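You operate a simulated robot arm through the tools that you are given. There is no shell and no other tool.

You run a simulated robot arm. Do the job below in one go: nothing can be reset, and whatever is moved stays where it is left.

JOB
Lay out the flap for writing with the water notepad.
Fine: notepad and blotter on the green leather, the glass paperweight on the notepad, the desk lamp on; leave the flap down and the other notepads alone. Set down upright: rocker blotter.
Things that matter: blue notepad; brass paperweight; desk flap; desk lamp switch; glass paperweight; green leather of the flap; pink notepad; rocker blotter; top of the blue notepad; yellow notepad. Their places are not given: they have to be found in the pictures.

The check looks at the end state, three seconds after you hand in, the way a careful person would. Anything else that was tipped, shoved, dropped, spilled or broken makes it a failure.

ROBOT AND FRAMES
A 6-joint arm with a two-finger gripper, fixed in place. Base frame: the origin is on the floor under the middle of its stand, x ahead of it, y to its left, z up; the work surface is at about z = 76. Lengths are in cm, angles in degrees, forces in N, time in s.
It reaches about 157.2 cm from its shoulder. Its first joint turns from -166.0 to 166.0 degrees. Payload 2.45 kg.
Tool frame: the origin (TCP) lies between the finger pads and is the grasp point; the fingertips stand 2 cm ahead of it; z points along the fingers, y is the line along which they close. The gripper opens to 14 cm; its body begins 16.8 cm behind the TCP.
Orientation is told as [roll, pitch, yaw] about the base's x, y, z axes, in that order, counted from this pose: with the fingers straight down and closing along the base's y, the tool's x points along the base's -x, its y along +y and its z along -z.

CONTROLS
- The arm moves only by the tool drive_tool. Its argument "plan" is a list of rows, each an object (a shift or turn left out is 0, a gripper value left out holds the last) with "rot": the turn, a rotation vector about the tool's x, y, z in degrees, a list of three; "slide": the shift along the tool's x, y, z in cm, a list of three; "fingers": the gripper command, from -1 (shut) to 1 (fully open), values between in proportion. In form: [{"rot": [wx, wy, wz], "slide": [dx, dy, dz], "fingers": fingers}, ...]. A call has 1 to 20 rows; each row is the pose to reach, as a shift and turn from the pose commanded when the call began, along the tool's axes at that moment. A row lasts 0.2 s, in which the tool goes at most 5 cm and 8.6 degrees; a call with a longer step from one row to the next is refused whole, and so is a gripper value outside its range. Where a pose cannot be reached the arm comes as near as it can. A force on the tool above 90 N (or 10 N above the force at the start of the call, whichever is more), or a blocked arm, ends the call early, and 0.2 s more pass. The fingers move at their own pace (about 4.5 cm/s each) and stop on an object; they squeeze with about 23 N. The grip force told is the motor's: it shows also when the fingers shut on nothing. Time passes only in rows, and 0.2 s behind the last, so rows that repeat a pose let the fingers close. The reply holds the time, the measured pose of the TCP, the force on the tool along the base axes, the opening and the grip force, in the units named above and with some noise, with the torque about the TCP (base axes, N m) and any sound that the robot's microphone picked up.
- Cameras (640 x 400 px; columns grow to the right, rows downward): "scene" is fixed at [23.76, 49.21, 146.84]; the picture's right is [-0.38, -0.92, 0.00], its down [-0.45, 0.18, -0.88] and it looks along [0.81, -0.33, -0.48] (base axes); focal length 214 px, centre (320, 200). "wrist" rides on the gripper at [7.8, 1.1, -20.9] in the tool frame; the picture's right is [-0.14, 0.99, 0.00], its down [-0.92, -0.13, -0.37] and it looks along [-0.36, -0.05, 0.93] (tool axes); focal length 280 px, centre (320, 200).
- camera(camera): a new picture of that camera. The clock stands still meanwhile.
- measure_at(camera, pixels): for up to 12 pixels [column, row] of the newest picture of that camera ("zoom" is the newest enlarged one), the place [x, y, z] in the base frame of the surface seen there, good to about 0.3 cm, but the place of the scene camera against the robot may be out by one fixed shift of up to 2.5 cm in any direction. The clock stands still meanwhile.
- zoom(camera, box): a new picture of the part [left, top, right, bottom] of that camera's present view, enlarged. The clock stands still meanwhile.
- finish_job(): hands the job in; it is judged then, once.

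Unless the task says otherwise, let go and move clear before handing in.

The tools are called after "Emit:" as name(argument=value, ...) on one line, values as JSON. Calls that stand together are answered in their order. drive_tool: Moves the arm, as the interface text tells. Its arguments: {"type":"object","properties":{"plan":{"type":"array"}},"required":["plan"]} The other tools are called the same way: camera (camera) takes a picture; measure_at (camera, pixels) gives the place of the surface under pixels of a picture; zoom (camera, box) takes an enlarged picture of a part of a camera's view; finish_job () hands the job in.

At the start:

```text
time: 0.0
eef_pos: [66.07, 7.58, 138.84]
ee_rot: [0.0, 0.0, 0.0]
contact_force: [-0.9, 0.0, -0.1]
moment: [-0.01, 0.0, 0.02]
finger_gap: 13.97
finger_force: 0.0
```

scene: 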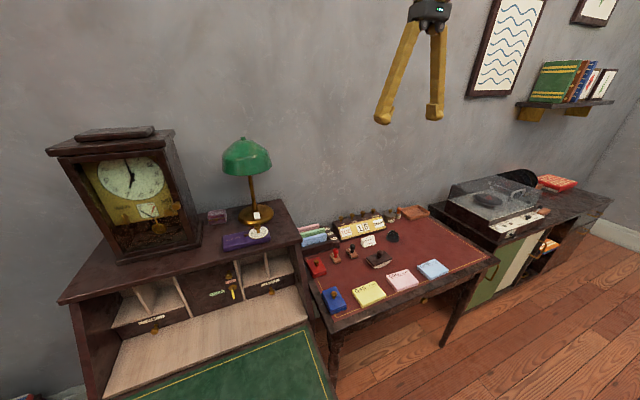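
wrist: 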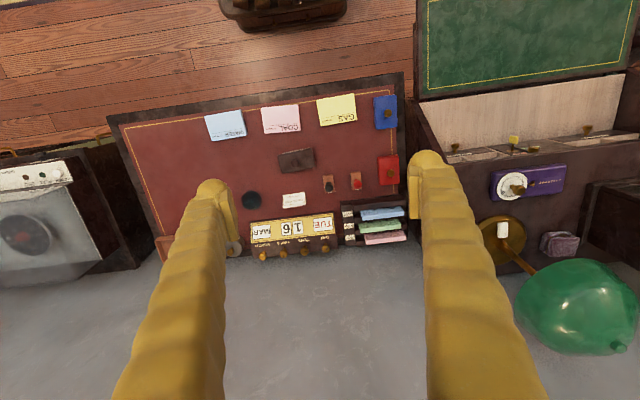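

The pictures show a writing desk with a green flap on the left, and a red table with blue, pink and yellow notepads, probably labelled WATER, COAL and GAS, at about (432,269), (402,280) and (369,293). I'll zoom in on the parts that matter before moving.

Emit:
zoom(camera="scene", box=[290, 200, 490, 325])

Emit:
zoom(camera="scene", box=[180, 125, 340, 225])

Emit:
zoom(camera="wrist", box=[150, 70, 410, 232])

Emit:
zoom(camera="wrist", box=[400, 0, 640, 150])

Emit:
zoom(camera="wrist", box=[420, 140, 640, 278])

Emit:
zoom(camera="scene", box=[50, 240, 350, 400])

```text
3.20 times, centred on (390, 262) of scene
```

zoom: 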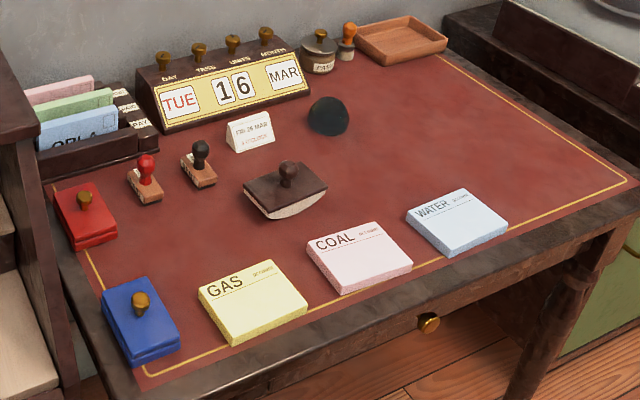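

```text
4.00 times, centred on (260, 175) of scene
```

zoom: 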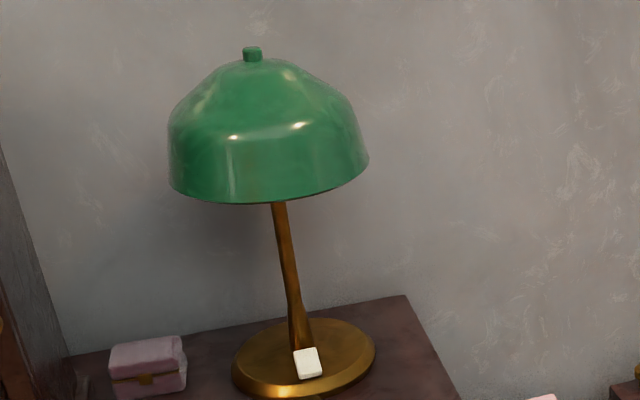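

```text
2.46 times, centred on (280, 151) of wrist
```

zoom: 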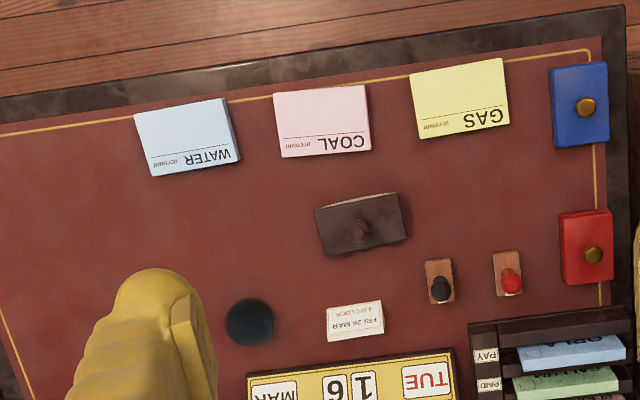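

```text
2.67 times, centred on (520, 75) of wrist
```

zoom: 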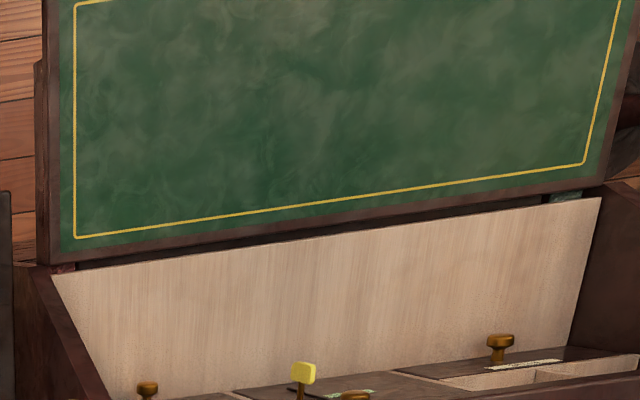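

```text
2.90 times, centred on (530, 209) of wrist
```

zoom: 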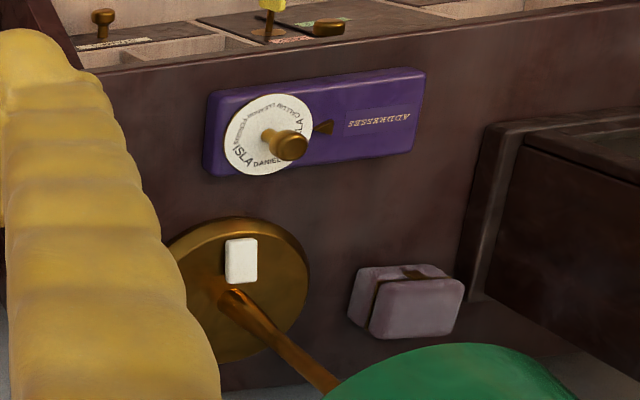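

```text
2.13 times, centred on (200, 320) of scene
```

zoom: 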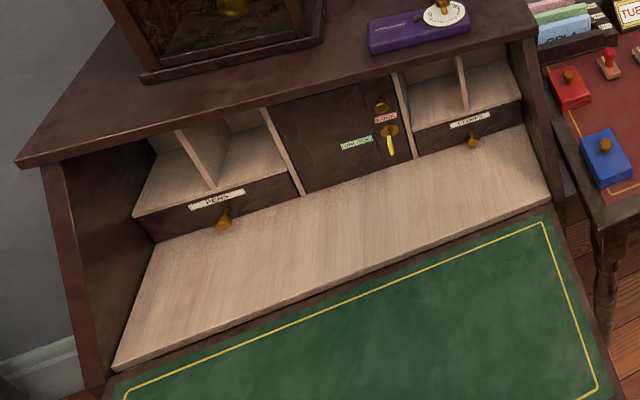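

The water pad is the blue one at (432,269). There's a dark dome at (393,236), a rocker blotter at (378,259), and the lamp's white switch on its base at (257,215). I still need to tell the glass paperweight from the brass one, so I'll zoom in tighter.

Emit:
zoom(camera="scene", box=[360, 200, 440, 250])

Emit:
zoom(camera="scene", box=[200, 260, 300, 322])

Emit:
zoom(camera="scene", box=[430, 160, 610, 270])

Emit:
zoom(camera="wrist", box=[220, 180, 320, 242])

Emit:
zoom(camera="wrist", box=[210, 0, 370, 60])

Emit:
zoom(camera="wrist", box=[0, 140, 240, 290])

Emit:
zoom(camera="scene", box=[240, 200, 280, 225])

```text
8.00 times, centred on (400, 225) of scene
```

zoom: 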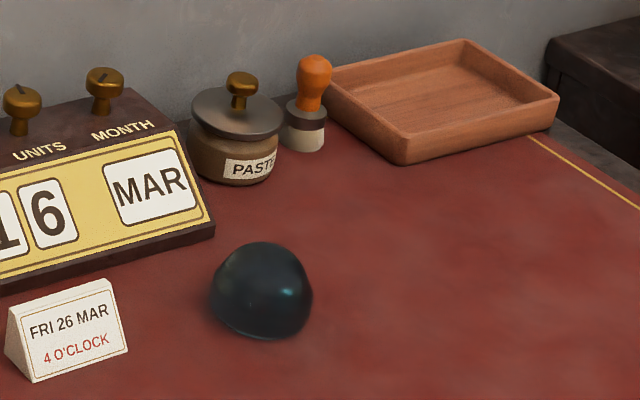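

```text
6.40 times, centred on (250, 291) of scene
```

zoom: 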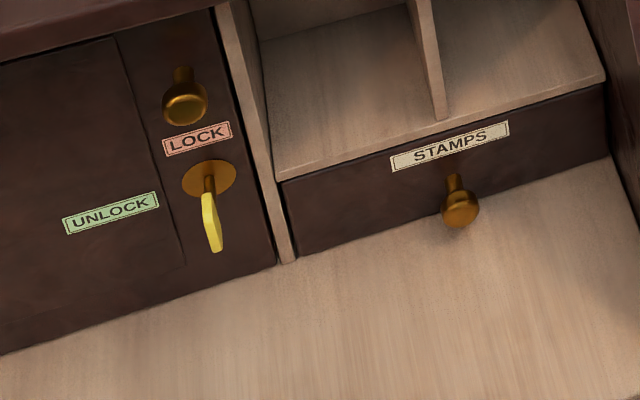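

```text
3.56 times, centred on (520, 215) of scene
```

zoom: 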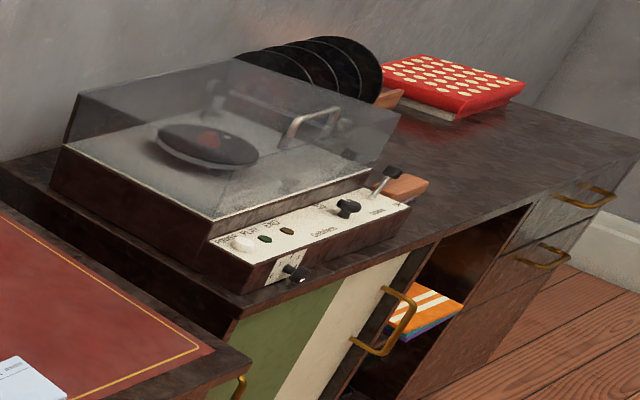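

```text
6.40 times, centred on (270, 211) of wrist
```

zoom: 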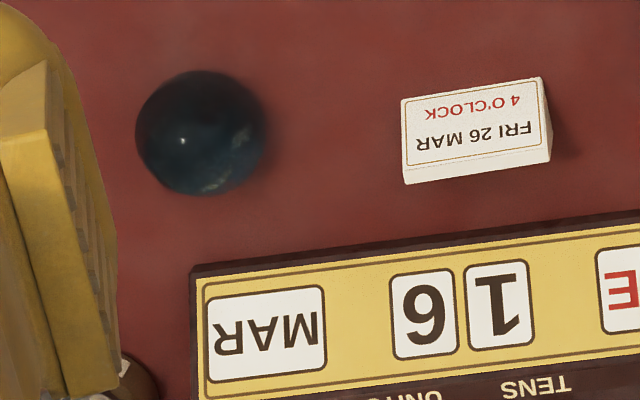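

```text
4.00 times, centred on (290, 30) of wrist
```

zoom: 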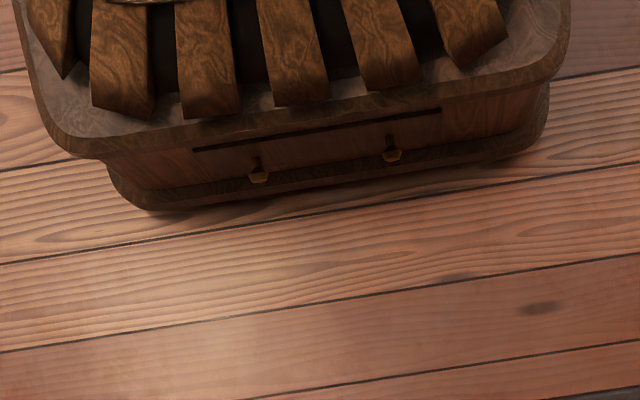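

```text
2.67 times, centred on (120, 215) of wrist
```

zoom: 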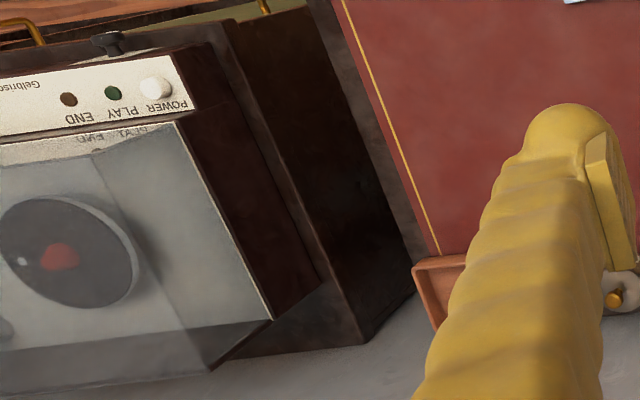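

```text
16.00 times, centred on (260, 212) of scene
```

zoom: 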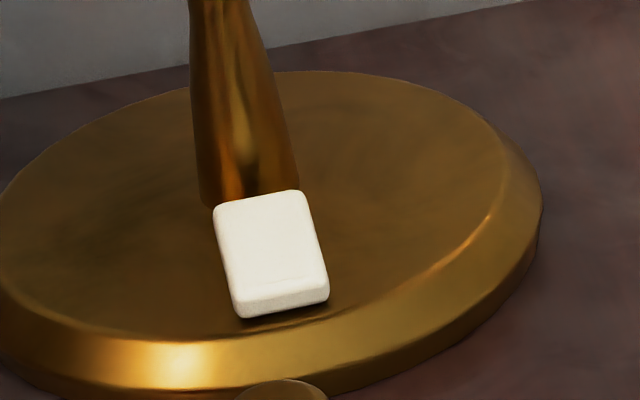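

The only dome I can see is the dark glassy one at (393,236). No brass paperweight is visible yet. I'll measure the main items in both cameras and compare them to get the scene camera's shift.

Emit:
measure_at(camera="wrist", pixels=[[226, 125], [281, 119], [337, 110], [300, 162], [252, 200], [502, 229], [430, 88], [615, 62], [440, 20], [600, 10], [297, 159], [520, 115]])

Emit:
measure_at(camera="scene", pixels=[[432, 269], [402, 280], [369, 293], [378, 256], [393, 236], [257, 215], [305, 333], [325, 385], [200, 375], [250, 390], [257, 232], [380, 263]])

Emit:
measure_at(camera="wrist", pixels=[[205, 116], [240, 111], [246, 137], [212, 142], [239, 202], [265, 202], [252, 188], [252, 211], [279, 155], [314, 149], [314, 170], [280, 173]])

```text
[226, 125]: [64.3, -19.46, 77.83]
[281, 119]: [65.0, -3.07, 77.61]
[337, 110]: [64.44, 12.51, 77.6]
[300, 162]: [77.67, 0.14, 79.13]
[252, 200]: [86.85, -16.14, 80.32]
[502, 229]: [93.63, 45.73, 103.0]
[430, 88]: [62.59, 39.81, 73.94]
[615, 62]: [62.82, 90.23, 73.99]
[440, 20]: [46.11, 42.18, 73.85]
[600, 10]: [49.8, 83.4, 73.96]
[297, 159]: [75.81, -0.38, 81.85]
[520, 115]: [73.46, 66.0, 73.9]
```

```text
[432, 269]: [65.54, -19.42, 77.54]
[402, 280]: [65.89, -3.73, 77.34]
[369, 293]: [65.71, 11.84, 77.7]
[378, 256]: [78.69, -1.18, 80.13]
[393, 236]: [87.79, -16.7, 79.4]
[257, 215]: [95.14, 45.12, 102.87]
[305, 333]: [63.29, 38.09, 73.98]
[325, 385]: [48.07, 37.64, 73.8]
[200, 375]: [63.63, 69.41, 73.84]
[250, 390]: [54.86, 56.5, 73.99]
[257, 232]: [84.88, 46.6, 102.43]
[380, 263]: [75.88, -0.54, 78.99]
```

```text
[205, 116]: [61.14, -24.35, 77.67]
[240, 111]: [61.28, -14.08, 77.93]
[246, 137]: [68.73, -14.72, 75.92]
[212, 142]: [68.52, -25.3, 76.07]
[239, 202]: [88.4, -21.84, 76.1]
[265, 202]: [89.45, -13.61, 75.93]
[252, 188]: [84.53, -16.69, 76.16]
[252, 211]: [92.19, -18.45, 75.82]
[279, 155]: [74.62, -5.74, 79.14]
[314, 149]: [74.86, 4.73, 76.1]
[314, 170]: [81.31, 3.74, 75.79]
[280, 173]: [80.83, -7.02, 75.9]
```

Comparing the two cameras, the scene camera reads about +1.2 in x and -0.6 in y. The lamp switch sits under the shade, so I'll measure the shade, the stem, the desk-top edges and the outline of the flap.

Emit:
measure_at(camera="scene", pixels=[[243, 138], [224, 168], [271, 163], [247, 175], [251, 190], [255, 205], [240, 217], [272, 213], [257, 224], [247, 170], [256, 213], [257, 217]])

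Emit:
measure_at(camera="wrist", pixels=[[575, 305], [520, 310], [560, 262], [630, 300], [500, 222], [504, 236], [500, 265], [480, 235], [522, 235], [428, 100], [420, 5], [634, 70]])

Emit:
measure_at(camera="scene", pixels=[[70, 298], [298, 240], [285, 205], [237, 241], [243, 229], [268, 240], [225, 250], [309, 322], [312, 340], [333, 395], [100, 390], [150, 250]])

```text
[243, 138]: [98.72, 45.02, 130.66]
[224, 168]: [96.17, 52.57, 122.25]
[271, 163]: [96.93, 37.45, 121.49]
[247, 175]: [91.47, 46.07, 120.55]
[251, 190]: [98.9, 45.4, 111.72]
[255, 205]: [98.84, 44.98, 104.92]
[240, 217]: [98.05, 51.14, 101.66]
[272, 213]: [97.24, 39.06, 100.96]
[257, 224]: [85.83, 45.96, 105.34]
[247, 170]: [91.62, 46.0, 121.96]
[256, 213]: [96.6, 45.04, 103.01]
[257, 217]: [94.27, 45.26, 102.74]
```

```text
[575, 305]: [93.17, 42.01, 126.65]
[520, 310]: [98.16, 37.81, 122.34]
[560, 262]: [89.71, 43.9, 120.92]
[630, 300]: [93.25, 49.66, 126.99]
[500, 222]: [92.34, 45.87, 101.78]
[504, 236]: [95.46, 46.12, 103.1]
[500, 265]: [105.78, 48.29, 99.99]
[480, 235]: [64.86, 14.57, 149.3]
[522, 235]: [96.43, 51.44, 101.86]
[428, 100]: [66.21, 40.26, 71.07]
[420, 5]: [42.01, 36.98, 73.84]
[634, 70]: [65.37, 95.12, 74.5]
```

```text
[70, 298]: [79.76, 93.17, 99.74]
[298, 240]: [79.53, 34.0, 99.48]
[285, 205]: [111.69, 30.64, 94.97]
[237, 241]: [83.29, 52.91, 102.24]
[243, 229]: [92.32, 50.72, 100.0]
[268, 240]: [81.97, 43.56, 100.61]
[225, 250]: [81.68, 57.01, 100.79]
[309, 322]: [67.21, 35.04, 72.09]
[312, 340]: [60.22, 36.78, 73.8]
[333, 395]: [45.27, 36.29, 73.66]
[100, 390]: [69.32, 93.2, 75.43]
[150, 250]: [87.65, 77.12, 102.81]
```

True positions, corrected to the wrist camera:
- **Switch:** about (93.6, 45.7, 103), under a shade whose bottom is near z=120 and whose front edge is near x=90.
- **Flap leather:** z≈74, x≲64, y from 38 to 92.

Next I'll move over the flap to see all of it and check whether anything is lying there.

Emit:
drive_tool(plan=[{"slide": [2.14, 3.89, 0.99]}, {"slide": [4.29, 7.77, 1.97]}, {"slide": [6.43, 11.66, 2.96]}, {"slide": [8.57, 15.54, 3.94]}, {"slide": [10.71, 19.43, 4.93]}, {"slide": [12.86, 23.31, 5.91]}, {"slide": [15.0, 27.2, 6.9]}, {"slide": [17.14, 31.09, 7.89]}, {"slide": [19.29, 34.97, 8.87]}, {"slide": [21.43, 38.86, 9.86]}, {"slide": [23.57, 42.74, 10.84]}, {"slide": [25.71, 46.63, 11.83]}, {"slide": [27.86, 50.51, 12.81]}, {"slide": [30.0, 54.4, 13.8]}, {"slide": [30.0, 54.4, 13.8]}])

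Emit:
camera(camera="wrist")

Emit:
camera(camera="scene")

```text
time: 3.2
eef_pos: [37.25, 61.74, 124.15]
ee_rot: [-0.7, 0.3, -1.0]
contact_force: [0.2, -0.1, 0.6]
moment: [-0.02, 0.0, -0.01]
finger_gap: 14.01
finger_force: 0.0
```

```text
taken
```

wrist: 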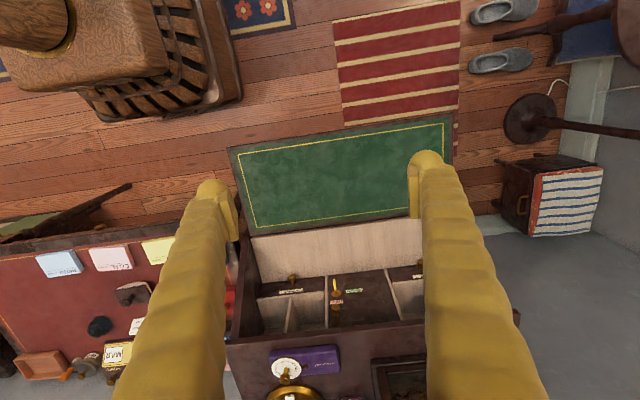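

```text
taken
```

scene: 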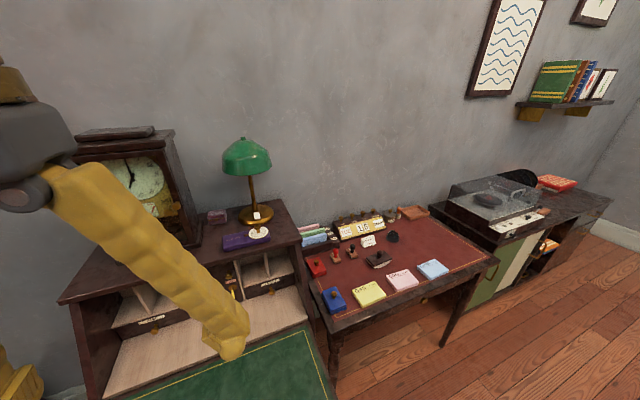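

The flap is bare in the wrist view, with its green leather between roughly (237,150), (448,122), (450,200) and (256,228). I'll measure its outline.

Emit:
measure_at(camera="wrist", pixels=[[232, 152], [237, 156], [442, 125], [254, 226], [262, 218], [300, 140], [340, 180], [300, 215], [380, 205], [250, 190], [390, 140], [448, 118]])

Emit:
zoom(camera="wrist", box=[210, 100, 470, 262])

Emit:
zoom(camera="wrist", box=[0, 220, 160, 320])

```text
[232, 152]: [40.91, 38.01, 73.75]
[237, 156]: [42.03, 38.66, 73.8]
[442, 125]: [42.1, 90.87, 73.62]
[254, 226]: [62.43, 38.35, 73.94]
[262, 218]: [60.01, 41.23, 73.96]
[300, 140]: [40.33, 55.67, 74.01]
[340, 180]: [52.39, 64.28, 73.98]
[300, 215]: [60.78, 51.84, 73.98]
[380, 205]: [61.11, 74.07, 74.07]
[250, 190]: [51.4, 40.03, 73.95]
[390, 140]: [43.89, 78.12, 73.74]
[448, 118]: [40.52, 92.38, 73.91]
```

```text
2.46 times, centred on (340, 181) of wrist
```

zoom: 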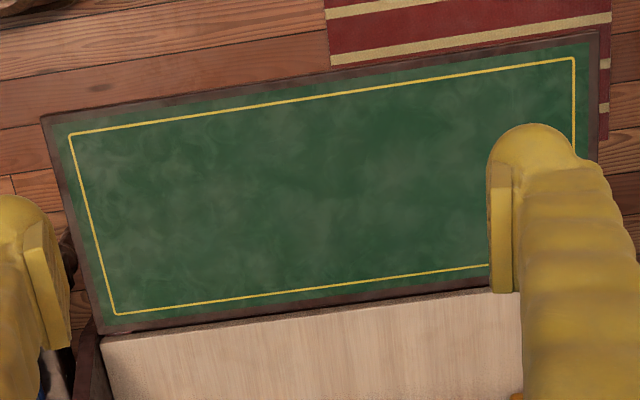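

```text
4.00 times, centred on (80, 270) of wrist
```

zoom: 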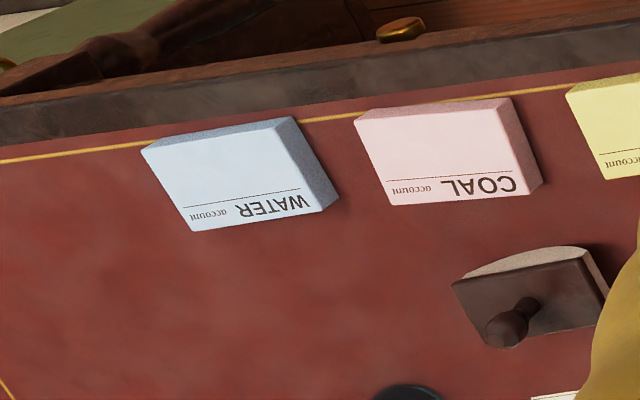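

The flap spans x 40–63 and y 38–93 at z≈74 and is empty. Now I'll go above the table for a close view of the water pad, the blotter and the dome.

Emit:
drive_tool(plan=[{"slide": [-1.47, -4.53, 0.8]}, {"slide": [-2.94, -9.06, 1.6]}, {"slide": [-4.41, -13.59, 2.4]}, {"slide": [-5.88, -18.12, 3.2]}, {"slide": [-7.35, -22.65, 4.0]}, {"slide": [-8.82, -27.18, 4.8]}, {"slide": [-10.29, -31.71, 5.6]}, {"slide": [-11.76, -36.24, 6.4]}, {"slide": [-13.23, -40.77, 7.2]}, {"slide": [-14.7, -45.3, 8.0]}, {"slide": [-16.17, -49.83, 8.8]}, {"slide": [-17.64, -54.36, 9.6]}, {"slide": [-19.11, -58.89, 10.4]}, {"slide": [-20.58, -63.42, 11.2]}, {"slide": [-22.05, -67.95, 12.0]}, {"slide": [-23.52, -72.48, 12.8]}, {"slide": [-25.0, -77.0, 13.6]}, {"slide": [-25.0, -77.0, 13.6]}, {"slide": [-25.0, -77.0, 13.6]}])

Emit:
camera(camera="wrist")

```text
time: 7.2
eef_pos: [61.13, -15.16, 111.62]
ee_rot: [0.0, -0.1, 0.0]
contact_force: [-0.2, 0.6, 0.4]
moment: [-0.01, 0.03, 0.0]
finger_gap: 13.99
finger_force: 0.1
```

```text
taken
```

wrist: 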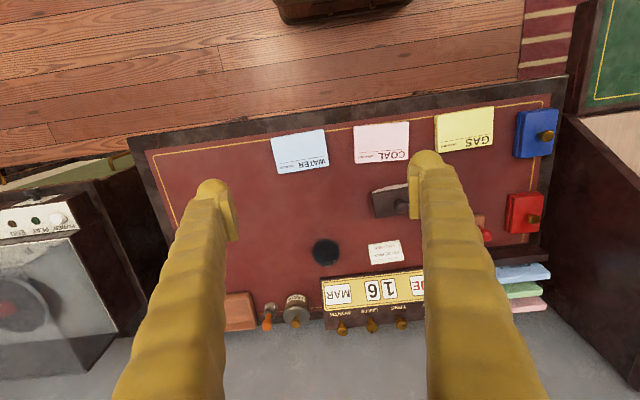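

The arm settled on its commanded pose. I'll zoom in on the pad, the dome and the blotter to get their shapes and angles.

Emit:
zoom(camera="wrist", box=[240, 110, 440, 235])

Emit:
measure_at(camera="wrist", pixels=[[272, 139], [323, 131], [327, 163], [279, 171], [300, 150], [301, 137], [325, 147], [329, 166], [282, 173], [275, 160], [280, 150], [315, 145]])

Emit:
zoom(camera="wrist", box=[290, 225, 370, 275])

Emit:
measure_at(camera="wrist", pixels=[[326, 252], [315, 252], [337, 252], [326, 241], [326, 263], [312, 252], [340, 252], [326, 238], [326, 266], [371, 192], [378, 217], [402, 207]])

```text
3.20 times, centred on (340, 172) of wrist
```

zoom: 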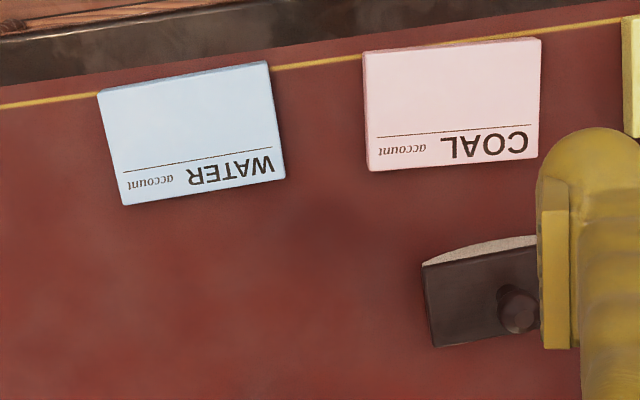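

```text
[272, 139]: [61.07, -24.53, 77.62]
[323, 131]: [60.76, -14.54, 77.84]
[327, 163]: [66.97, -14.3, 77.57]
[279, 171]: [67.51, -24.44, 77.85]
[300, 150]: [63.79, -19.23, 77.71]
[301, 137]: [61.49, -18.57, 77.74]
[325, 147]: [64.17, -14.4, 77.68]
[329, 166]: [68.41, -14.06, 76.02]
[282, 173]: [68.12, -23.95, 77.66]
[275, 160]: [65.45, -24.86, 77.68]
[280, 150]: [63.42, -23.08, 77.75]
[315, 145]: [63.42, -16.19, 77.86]
```

```text
8.00 times, centred on (330, 250) of wrist
```

zoom: 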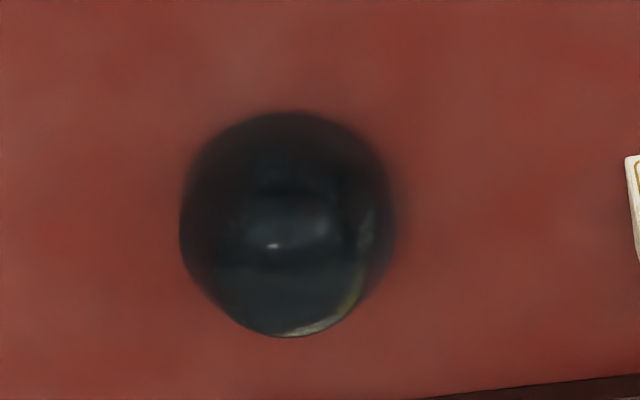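

```text
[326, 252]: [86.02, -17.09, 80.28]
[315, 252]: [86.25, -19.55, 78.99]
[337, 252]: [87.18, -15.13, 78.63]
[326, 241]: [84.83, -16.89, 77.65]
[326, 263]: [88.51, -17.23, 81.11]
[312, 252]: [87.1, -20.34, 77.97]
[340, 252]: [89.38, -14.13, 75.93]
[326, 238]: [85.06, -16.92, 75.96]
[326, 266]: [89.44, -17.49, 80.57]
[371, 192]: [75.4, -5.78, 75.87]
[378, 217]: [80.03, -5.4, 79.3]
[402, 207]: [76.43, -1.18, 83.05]
```

The WATER pad is centred near (64.2, -19.4), about 10.2 × 7 cm, top at z=77.7, yawed about +2.5°. The dome is dark translucent glass with a glint and caustic, so I take it as the glass paperweight. I'll lower above the pad with the fingers at about 12 cm, leaving room beside the pink pad.

Emit:
drive_tool(plan=[{"slide": [-0.52, -0.73, 4.5], "rot": [0, 0, -2.5], "fingers": 0.714}, {"slide": [-1.04, -1.46, 9.0], "rot": [0, 0, -2.5]}, {"slide": [-1.56, -2.19, 13.5], "rot": [0, 0, -2.5]}, {"slide": [-2.08, -2.92, 18.0], "rot": [0, 0, -2.5]}, {"slide": [-2.6, -3.65, 22.5], "rot": [0, 0, -2.5]}, {"slide": [-3.13, -4.38, 26.0], "rot": [0, 0, -2.5]}, {"slide": [-3.13, -4.38, 26.0], "rot": [0, 0, -2.5]}, {"slide": [-3.13, -4.38, 26.0], "rot": [0, 0, -2.5]}])

Emit:
camera(camera="wrist")

Emit:
camera(camera="scene")

```text
time: 9.0
eef_pos: [64.18, -19.48, 85.79]
ee_rot: [0.0, -0.1, 2.5]
contact_force: [-0.1, 0.1, 0.5]
moment: [0.0, 0.0, 0.02]
finger_gap: 12.0
finger_force: 0.0
```

```text
taken
```

wrist: 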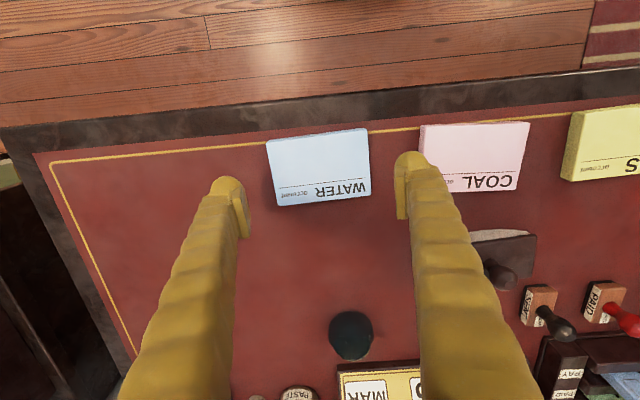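

```text
taken
```

scene: 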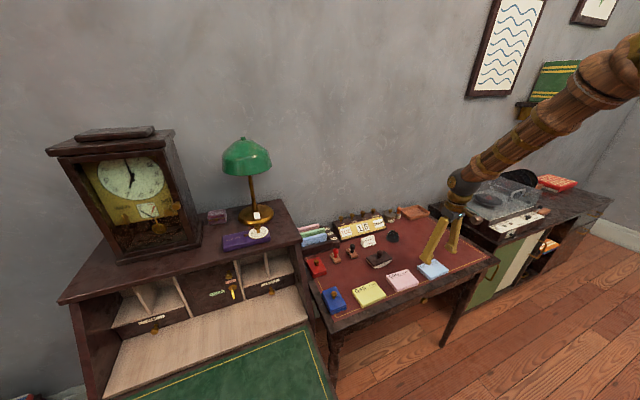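

The point straight below the TCP projects to about (320,168), which is the middle of the WATER pad in the wrist picture. I'll check the pad's edges by measuring.

Emit:
measure_at(camera="wrist", pixels=[[268, 145], [365, 131], [370, 192], [276, 204], [319, 168], [271, 175], [366, 165], [420, 130], [422, 142], [316, 138], [322, 198], [260, 240]])

Emit:
zoom(camera="wrist", box=[220, 110, 450, 254])

```text
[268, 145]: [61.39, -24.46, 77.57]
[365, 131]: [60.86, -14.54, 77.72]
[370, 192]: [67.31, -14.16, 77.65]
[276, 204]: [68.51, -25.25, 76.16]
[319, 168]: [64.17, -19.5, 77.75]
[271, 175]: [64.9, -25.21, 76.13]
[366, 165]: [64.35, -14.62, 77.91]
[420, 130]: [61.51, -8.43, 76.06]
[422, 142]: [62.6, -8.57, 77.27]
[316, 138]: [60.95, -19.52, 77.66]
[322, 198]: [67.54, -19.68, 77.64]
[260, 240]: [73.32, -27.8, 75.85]
```

```text
2.78 times, centred on (335, 182) of wrist
```

zoom: 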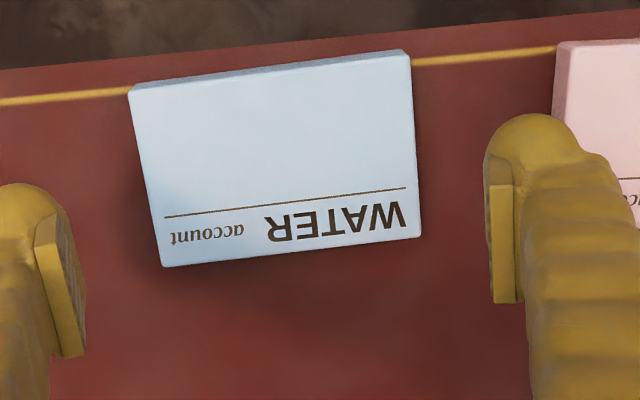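

The pad is centred at (64.2, -19.6) and the fingers straddle it. The pink pad's edge at y≈-8.4 should stay clear. I'll lower until the fingertips are about 0.5 cm off the table.

Emit:
drive_tool(plan=[{"slide": [0, -0.1, 3.0]}, {"slide": [0, -0.1, 5.5]}, {"slide": [0, -0.1, 6.9]}, {"slide": [0, -0.1, 6.9]}, {"slide": [0, -0.1, 6.9]}])

Emit:
camera(camera="wrist")

Emit:
zoom(camera="scene", box=[380, 220, 500, 295])

```text
time: 10.2
eef_pos: [64.38, -19.56, 78.74]
ee_rot: [0.0, -0.2, 2.5]
contact_force: [-0.4, 0.3, -0.5]
moment: [-0.02, -0.03, 0.0]
finger_gap: 11.98
finger_force: 0.1
```

```text
taken
```

wrist: 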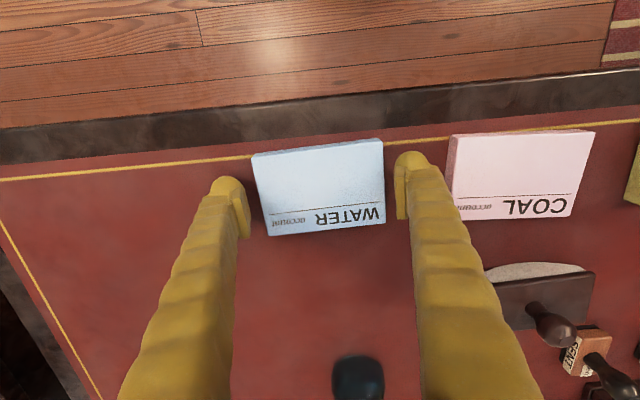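

```text
5.33 times, centred on (440, 258) of scene
```

zoom: 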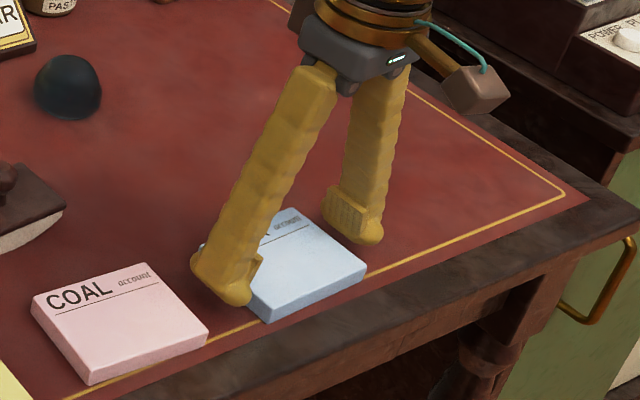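

Both fingertips are beside the pad and clear of the pink one. I'll lower 0.3 cm more and close.

Emit:
drive_tool(plan=[{"slide": [0, 0, 0.3]}, {"slide": [0, 0, 0.3], "fingers": 0.3}, {"slide": [0, 0, 0.3], "fingers": 0.3}, {"slide": [0, 0, 0.3], "fingers": 0.0}, {"slide": [0, 0, 0.3], "fingers": -1}, {"slide": [0, 0, 0.3], "fingers": -1}])

Emit:
camera(camera="wrist")

```text
time: 11.6
eef_pos: [64.38, -19.58, 78.59]
ee_rot: [0.0, 0.0, 2.5]
contact_force: [0.3, 6.5, 36.3]
moment: [0.12, 0.04, -0.14]
finger_gap: 10.09
finger_force: 22.8
```

```text
taken
```

wrist: 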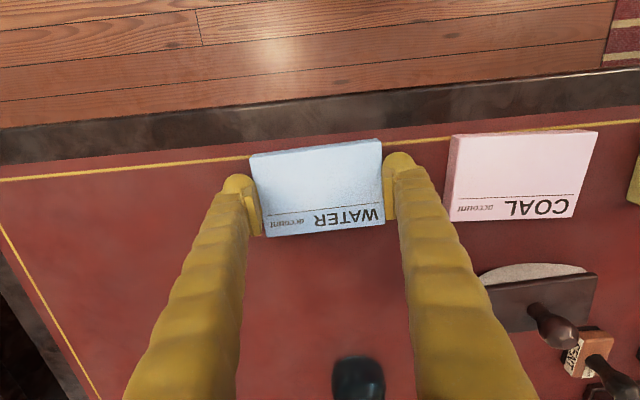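

The gap is 10.09 cm and the grip force 22.8 N, so the pad is held, with the tips pressing lightly on the table. I'll lift straight up and check.

Emit:
drive_tool(plan=[{"slide": [0, 0, -0.5]}, {"slide": [0, 0, -1.5]}, {"slide": [0, 0, -3.0]}, {"slide": [0, 0, -5.0]}, {"slide": [0, 0, -5.0]}])

Emit:
camera(camera="wrist")

Emit:
zoom(camera="scene", box=[380, 220, 500, 295])

```text
time: 12.8
eef_pos: [64.22, -19.62, 83.25]
ee_rot: [0.0, 0.0, 2.6]
contact_force: [-0.6, 0.4, -0.2]
moment: [0.0, -0.03, -0.03]
finger_gap: 0.0
finger_force: 22.8
```

```text
taken
```

wrist: 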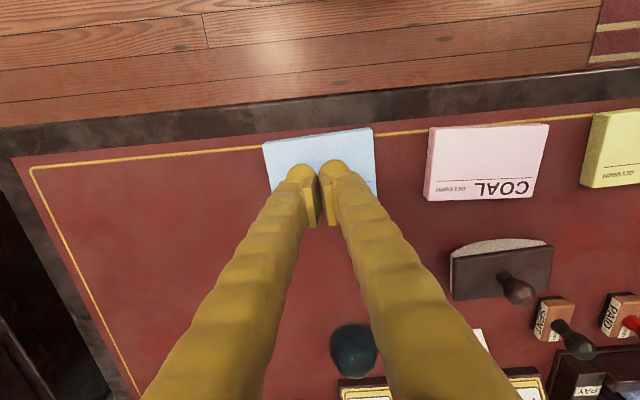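

```text
5.33 times, centred on (440, 258) of scene
```

zoom: 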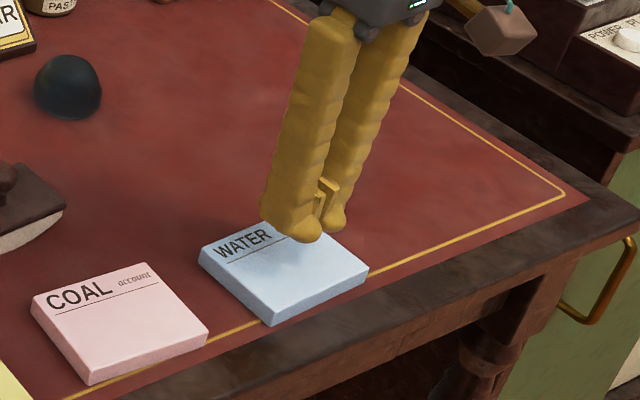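

The pad slipped out. The fingers shut on nothing (gap 0), and the pad is still flat on the table near its old place. I'll look closely at the fingertip shape to see where the gripping surfaces are.

Emit:
zoom(camera="scene", box=[420, 230, 460, 280])

Emit:
zoom(camera="wrist", box=[250, 110, 410, 240])

Emit:
measure_at(camera="wrist", pixels=[[266, 145], [371, 129], [375, 190], [272, 188], [312, 200], [331, 200], [300, 172], [331, 166], [310, 225], [331, 222], [312, 185], [325, 185]])

```text
8.00 times, centred on (440, 255) of scene
```

zoom: 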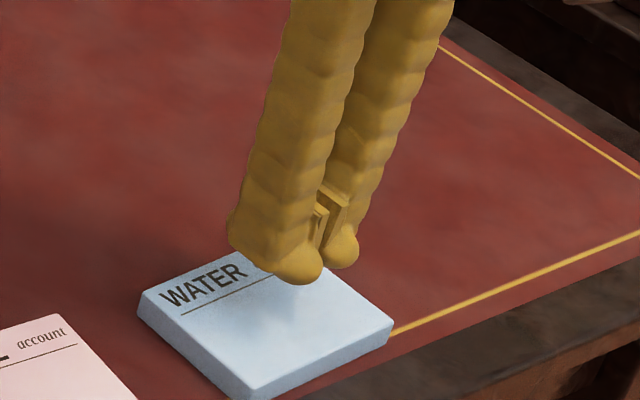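

```text
3.08 times, centred on (330, 175) of wrist
```

zoom: 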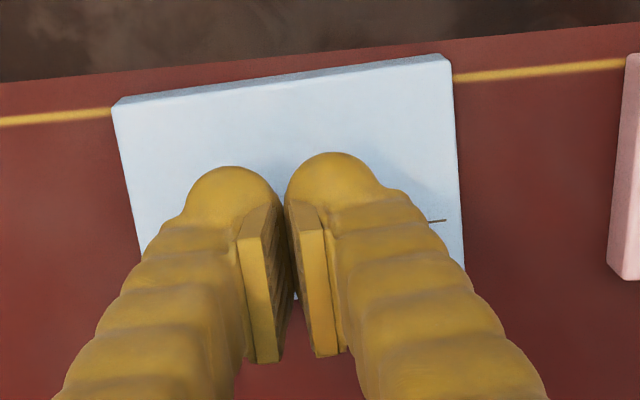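

```text
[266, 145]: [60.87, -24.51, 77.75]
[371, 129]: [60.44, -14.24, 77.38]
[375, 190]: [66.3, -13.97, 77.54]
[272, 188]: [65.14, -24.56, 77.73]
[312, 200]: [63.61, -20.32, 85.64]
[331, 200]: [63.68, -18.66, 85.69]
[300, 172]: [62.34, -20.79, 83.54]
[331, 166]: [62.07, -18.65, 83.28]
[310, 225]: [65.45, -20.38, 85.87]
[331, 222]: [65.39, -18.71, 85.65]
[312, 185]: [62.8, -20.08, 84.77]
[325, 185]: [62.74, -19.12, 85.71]
```

The fingers are tongs whose plates splay outward at wide gaps, so a 10 cm grip pushes the pad down. They should be nearly parallel around 5–7 cm. I'll turn 90° and grip the pad across its shorter 6.8 cm side.

Emit:
drive_tool(plan=[{"slide": [0, 0, -2.0], "rot": [0, 0, -8.2], "fingers": 0.357}, {"slide": [0, 0, -4.0], "rot": [0, 0, -16.4]}, {"slide": [0, 0, -4.0], "rot": [0, 0, -24.6]}, {"slide": [0, 0, -4.0], "rot": [0, 0, -32.8]}, {"slide": [0, 0, -4.0], "rot": [0, 0, -41.0]}, {"slide": [0, 0, -4.0], "rot": [0, 0, -49.2]}, {"slide": [0, 0, -4.0], "rot": [0, 0, -57.4]}, {"slide": [0, 0, -4.0], "rot": [0, 0, -65.6]}, {"slide": [0, 0, -4.0], "rot": [0, 0, -73.8]}, {"slide": [0, 0, -4.0], "rot": [0, 0, -82.0]}, {"slide": [0, 0, -4.0], "rot": [0, 0, -90.2]}, {"slide": [0, 0, -4.0], "rot": [0, 0, -90.2]}, {"slide": [0, 0, -4.0], "rot": [0, 0, -90.2]}])

Emit:
camera(camera="wrist")

Emit:
zoom(camera="scene", box=[380, 220, 500, 295])

```text
time: 15.6
eef_pos: [64.31, -19.6, 87.43]
ee_rot: [0.0, -0.1, 92.8]
contact_force: [0.3, 0.5, -0.1]
moment: [0.0, 0.0, 0.04]
finger_gap: 9.51
finger_force: 0.1
```

```text
taken
```

wrist: 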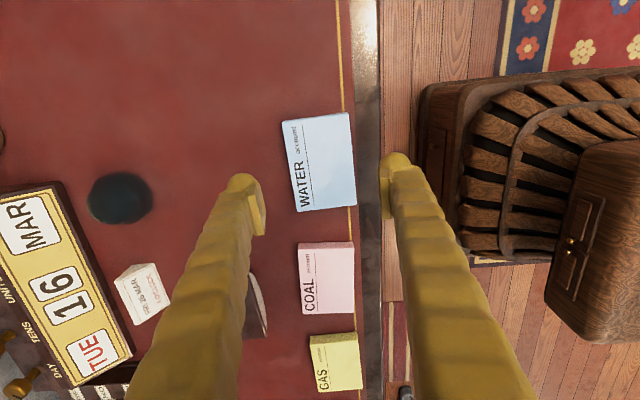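

```text
5.33 times, centred on (440, 258) of scene
```

zoom: 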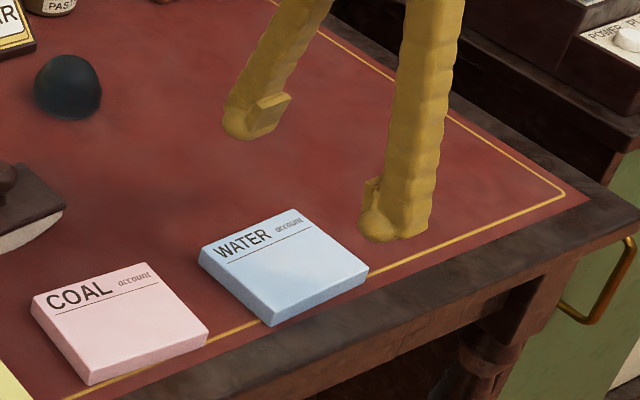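

This view shows a finger's plate well, on the far finger near (252,113) in the zoom. I'll zoom closer and re-measure the pad.

Emit:
zoom(camera="scene", box=[415, 225, 465, 270])

Emit:
measure_at(camera="wrist", pixels=[[284, 124], [348, 113], [354, 204], [300, 211], [320, 163], [292, 165], [350, 160], [316, 118], [326, 206], [370, 160], [380, 230], [262, 215]])

Emit:
zoom(camera="wrist", box=[220, 90, 440, 250])

```text
8.89 times, centred on (440, 248) of scene
```

zoom: 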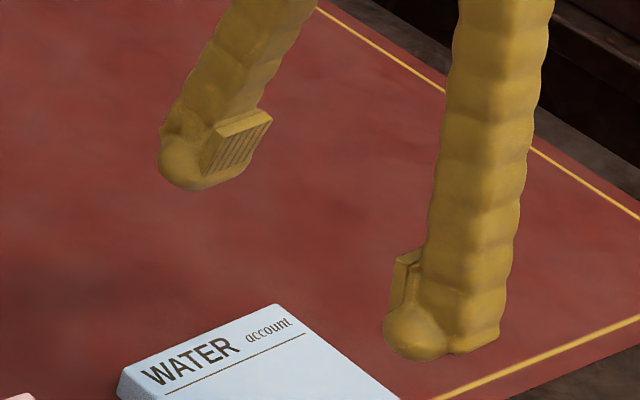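

```text
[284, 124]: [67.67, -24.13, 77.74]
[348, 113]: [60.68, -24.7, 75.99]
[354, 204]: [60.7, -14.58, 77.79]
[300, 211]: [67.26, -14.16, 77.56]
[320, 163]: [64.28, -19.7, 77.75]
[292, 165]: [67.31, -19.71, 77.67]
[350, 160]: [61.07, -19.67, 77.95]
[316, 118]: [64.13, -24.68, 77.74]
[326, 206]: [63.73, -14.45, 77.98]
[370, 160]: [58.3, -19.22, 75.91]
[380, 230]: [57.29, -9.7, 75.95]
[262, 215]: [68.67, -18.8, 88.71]
```

```text
2.50 times, centred on (330, 170) of wrist
```

zoom: 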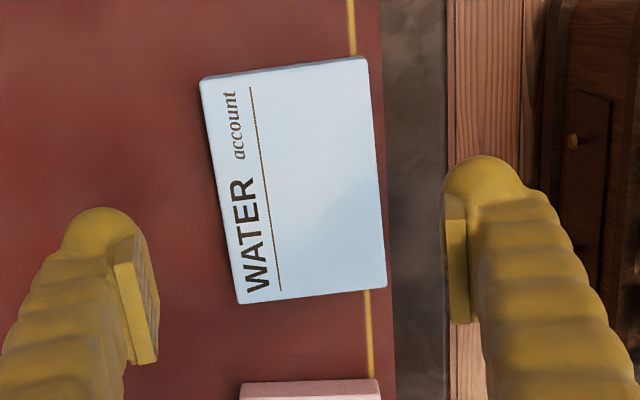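

The pad is centred under the TCP at (320,163) and the plates reach nearly to the fingertips. I'll lower onto the pad in this orientation.

Emit:
drive_tool(plan=[{"slide": [0, 0, 3.5]}, {"slide": [0, 0, 6.5]}, {"slide": [0, 0, 8.3]}, {"slide": [0, 0, 8.9]}, {"slide": [0, 0, 8.9]}])

Emit:
camera(camera="wrist")

Emit:
zoom(camera="scene", box=[400, 235, 464, 285])

```text
time: 16.8
eef_pos: [64.27, -19.67, 78.44]
ee_rot: [-0.1, 0.1, 92.6]
contact_force: [0.3, -0.4, -0.6]
moment: [-0.02, 0.01, 0.02]
finger_gap: 9.5
finger_force: 0.2
```

```text
taken
```

wrist: 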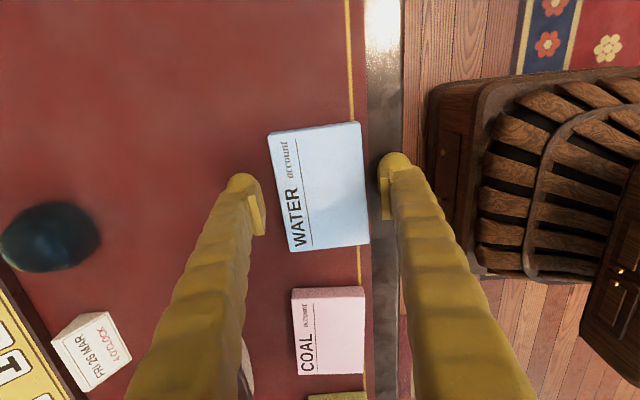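

```text
8.00 times, centred on (432, 260) of scene
```

zoom: 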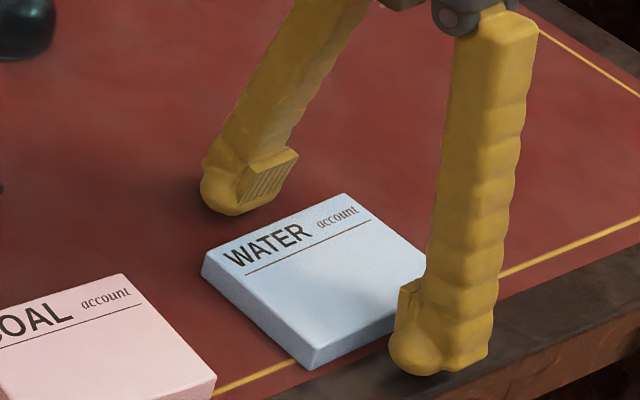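

There's no contact yet and the fingers straddle the pad. I'll close, let the grip settle, and read the force before lifting.

Emit:
drive_tool(plan=[{"fingers": 0.05}, {"fingers": -0.1}, {"fingers": -1}, {"fingers": -1}, {"fingers": -1}])

Emit:
camera(camera="wrist")

Emit:
zoom(camera="scene", box=[400, 235, 464, 285])

```text
time: 18.0
eef_pos: [64.31, -19.57, 78.56]
ee_rot: [0.0, 0.0, 92.7]
contact_force: [0.0, -0.2, -0.1]
moment: [0.0, 0.04, -0.01]
finger_gap: 7.1
finger_force: 22.8
```

```text
taken
```

wrist: 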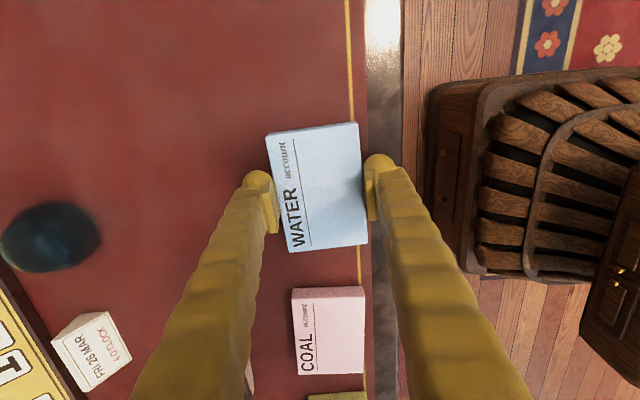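

```text
8.00 times, centred on (432, 260) of scene
```

zoom: 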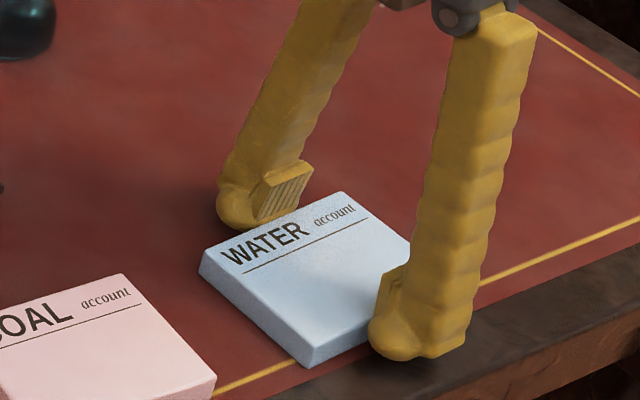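

The gap holds at 7.1 cm with no push on the table, which is a better grip. I'll lift slowly and check.

Emit:
drive_tool(plan=[{"slide": [0, 0, -0.2]}, {"slide": [0, 0, -0.5]}, {"slide": [0, 0, -0.9]}, {"slide": [0, 0, -1.4]}, {"slide": [0, 0, -2.0]}, {"slide": [0, 0, -2.0]}])

Emit:
zoom(camera="scene", box=[400, 235, 464, 285])

```text
time: 19.4
eef_pos: [64.29, -19.54, 80.49]
ee_rot: [-0.1, 0.0, 92.7]
contact_force: [-0.7, -0.1, -1.0]
moment: [0.0, 0.01, -0.02]
finger_gap: 7.08
finger_force: 23.5
```

```text
8.00 times, centred on (432, 260) of scene
```

zoom: 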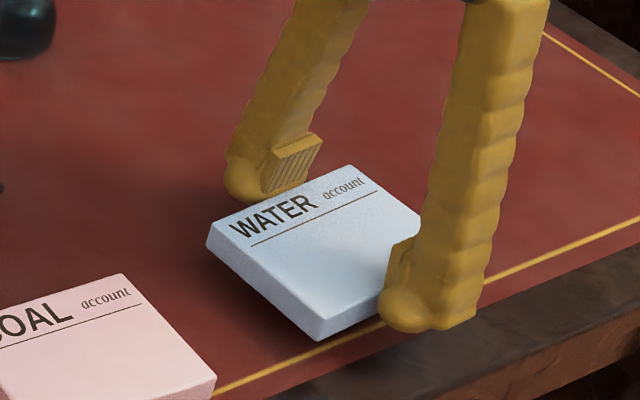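

The pad is off the table (gap 7.08, about 1 N load). I'll lift on smoothly to z≈92.

Emit:
drive_tool(plan=[{"slide": [0, 0, -1.0]}, {"slide": [0, 0, -3.0]}, {"slide": [0, 0, -5.5]}, {"slide": [0, 0, -8.0]}, {"slide": [0, 0, -10.5]}, {"slide": [0, 0, -12.0]}, {"slide": [0, 0, -12.0]}])

Emit:
camera(camera="wrist")

Emit:
zoom(camera="scene", box=[380, 200, 480, 275])

```text
time: 21.0
eef_pos: [64.31, -19.66, 92.44]
ee_rot: [-0.2, 0.0, 92.7]
contact_force: [-0.8, 0.1, -1.4]
moment: [-0.04, 0.0, 0.01]
finger_gap: 7.07
finger_force: 23.4
```

```text
taken
```

wrist: 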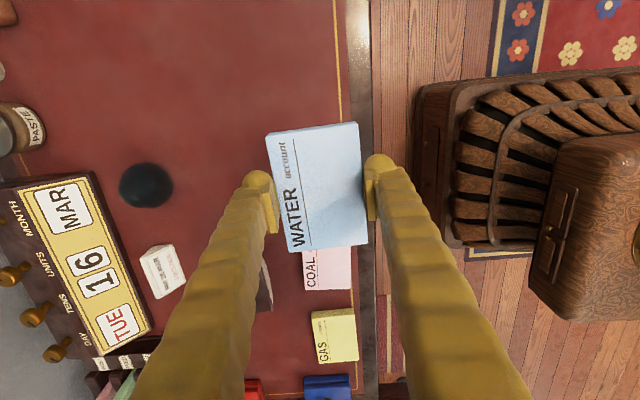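

```text
5.33 times, centred on (430, 238) of scene
```

zoom: 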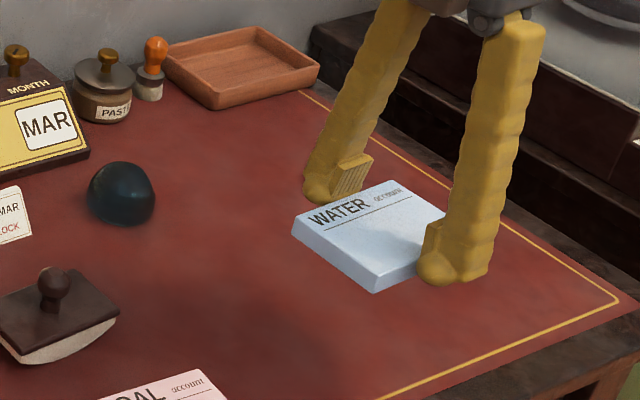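

The pad is held level and firm. Next I'll carry it across to above the flap at (51.5, 58), staying at z≈92.

Emit:
drive_tool(plan=[{"slide": [-1.56, 0.18, 0], "rot": [0, 0, 0.3]}, {"slide": [-4.69, 0.55, 0], "rot": [0, 0, 0.6]}, {"slide": [-9.38, 1.09, 0], "rot": [0, 0, 0.9]}, {"slide": [-14.07, 1.64, 0], "rot": [0, 0, 1.2]}, {"slide": [-18.77, 2.18, 0], "rot": [0, 0, 1.5]}, {"slide": [-23.46, 2.73, 0], "rot": [0, 0, 1.8]}, {"slide": [-28.15, 3.28, 0], "rot": [0, 0, 2.1]}, {"slide": [-32.84, 3.82, 0], "rot": [0, 0, 2.4]}, {"slide": [-37.53, 4.37, 0], "rot": [0, 0, 2.7]}, {"slide": [-42.22, 4.91, 0], "rot": [0, 0, 2.7]}, {"slide": [-46.91, 5.46, 0], "rot": [0, 0, 2.7]}, {"slide": [-51.61, 6.01, 0], "rot": [0, 0, 2.7]}, {"slide": [-56.3, 6.55, 0], "rot": [0, 0, 2.7]}, {"slide": [-60.99, 7.1, 0], "rot": [0, 0, 2.7]}, {"slide": [-65.68, 7.64, 0], "rot": [0, 0, 2.7]}, {"slide": [-70.37, 8.19, 0], "rot": [0, 0, 2.7]}, {"slide": [-74.28, 8.65, 0], "rot": [0, 0, 2.7]}, {"slide": [-76.63, 8.92, 0], "rot": [0, 0, 2.7]}, {"slide": [-78.19, 9.1, 0], "rot": [0, 0, 2.7]}, {"slide": [-78.19, 9.1, 0], "rot": [0, 0, 2.7]}])

Emit:
camera(camera="wrist")

Emit:
camera(camera="scene")

```text
time: 25.2
eef_pos: [51.53, 58.16, 92.43]
ee_rot: [-0.1, 0.0, 90.0]
contact_force: [0.3, -0.3, -1.9]
moment: [0.01, 0.0, -0.02]
finger_gap: 7.1
finger_force: 23.0
```

```text
taken
```

wrist: 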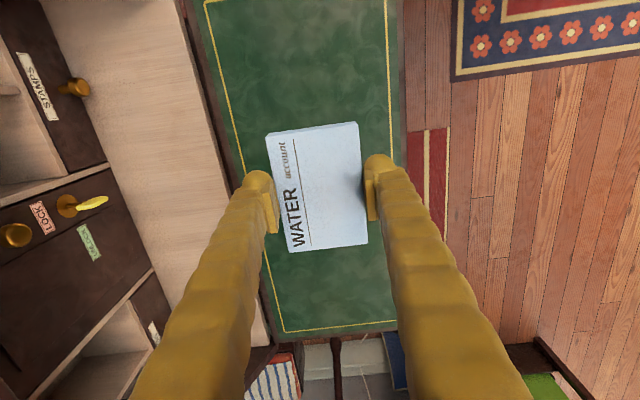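

```text
taken
```

scene: 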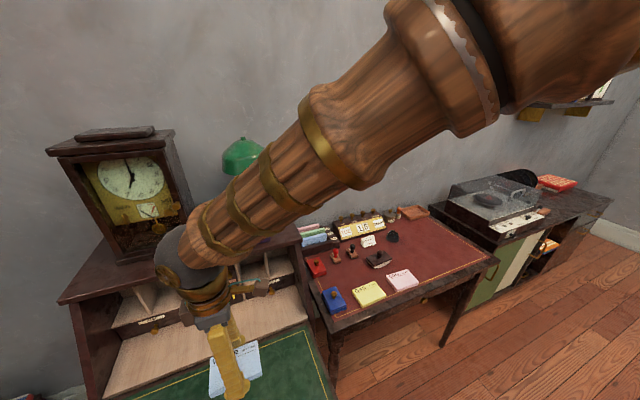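

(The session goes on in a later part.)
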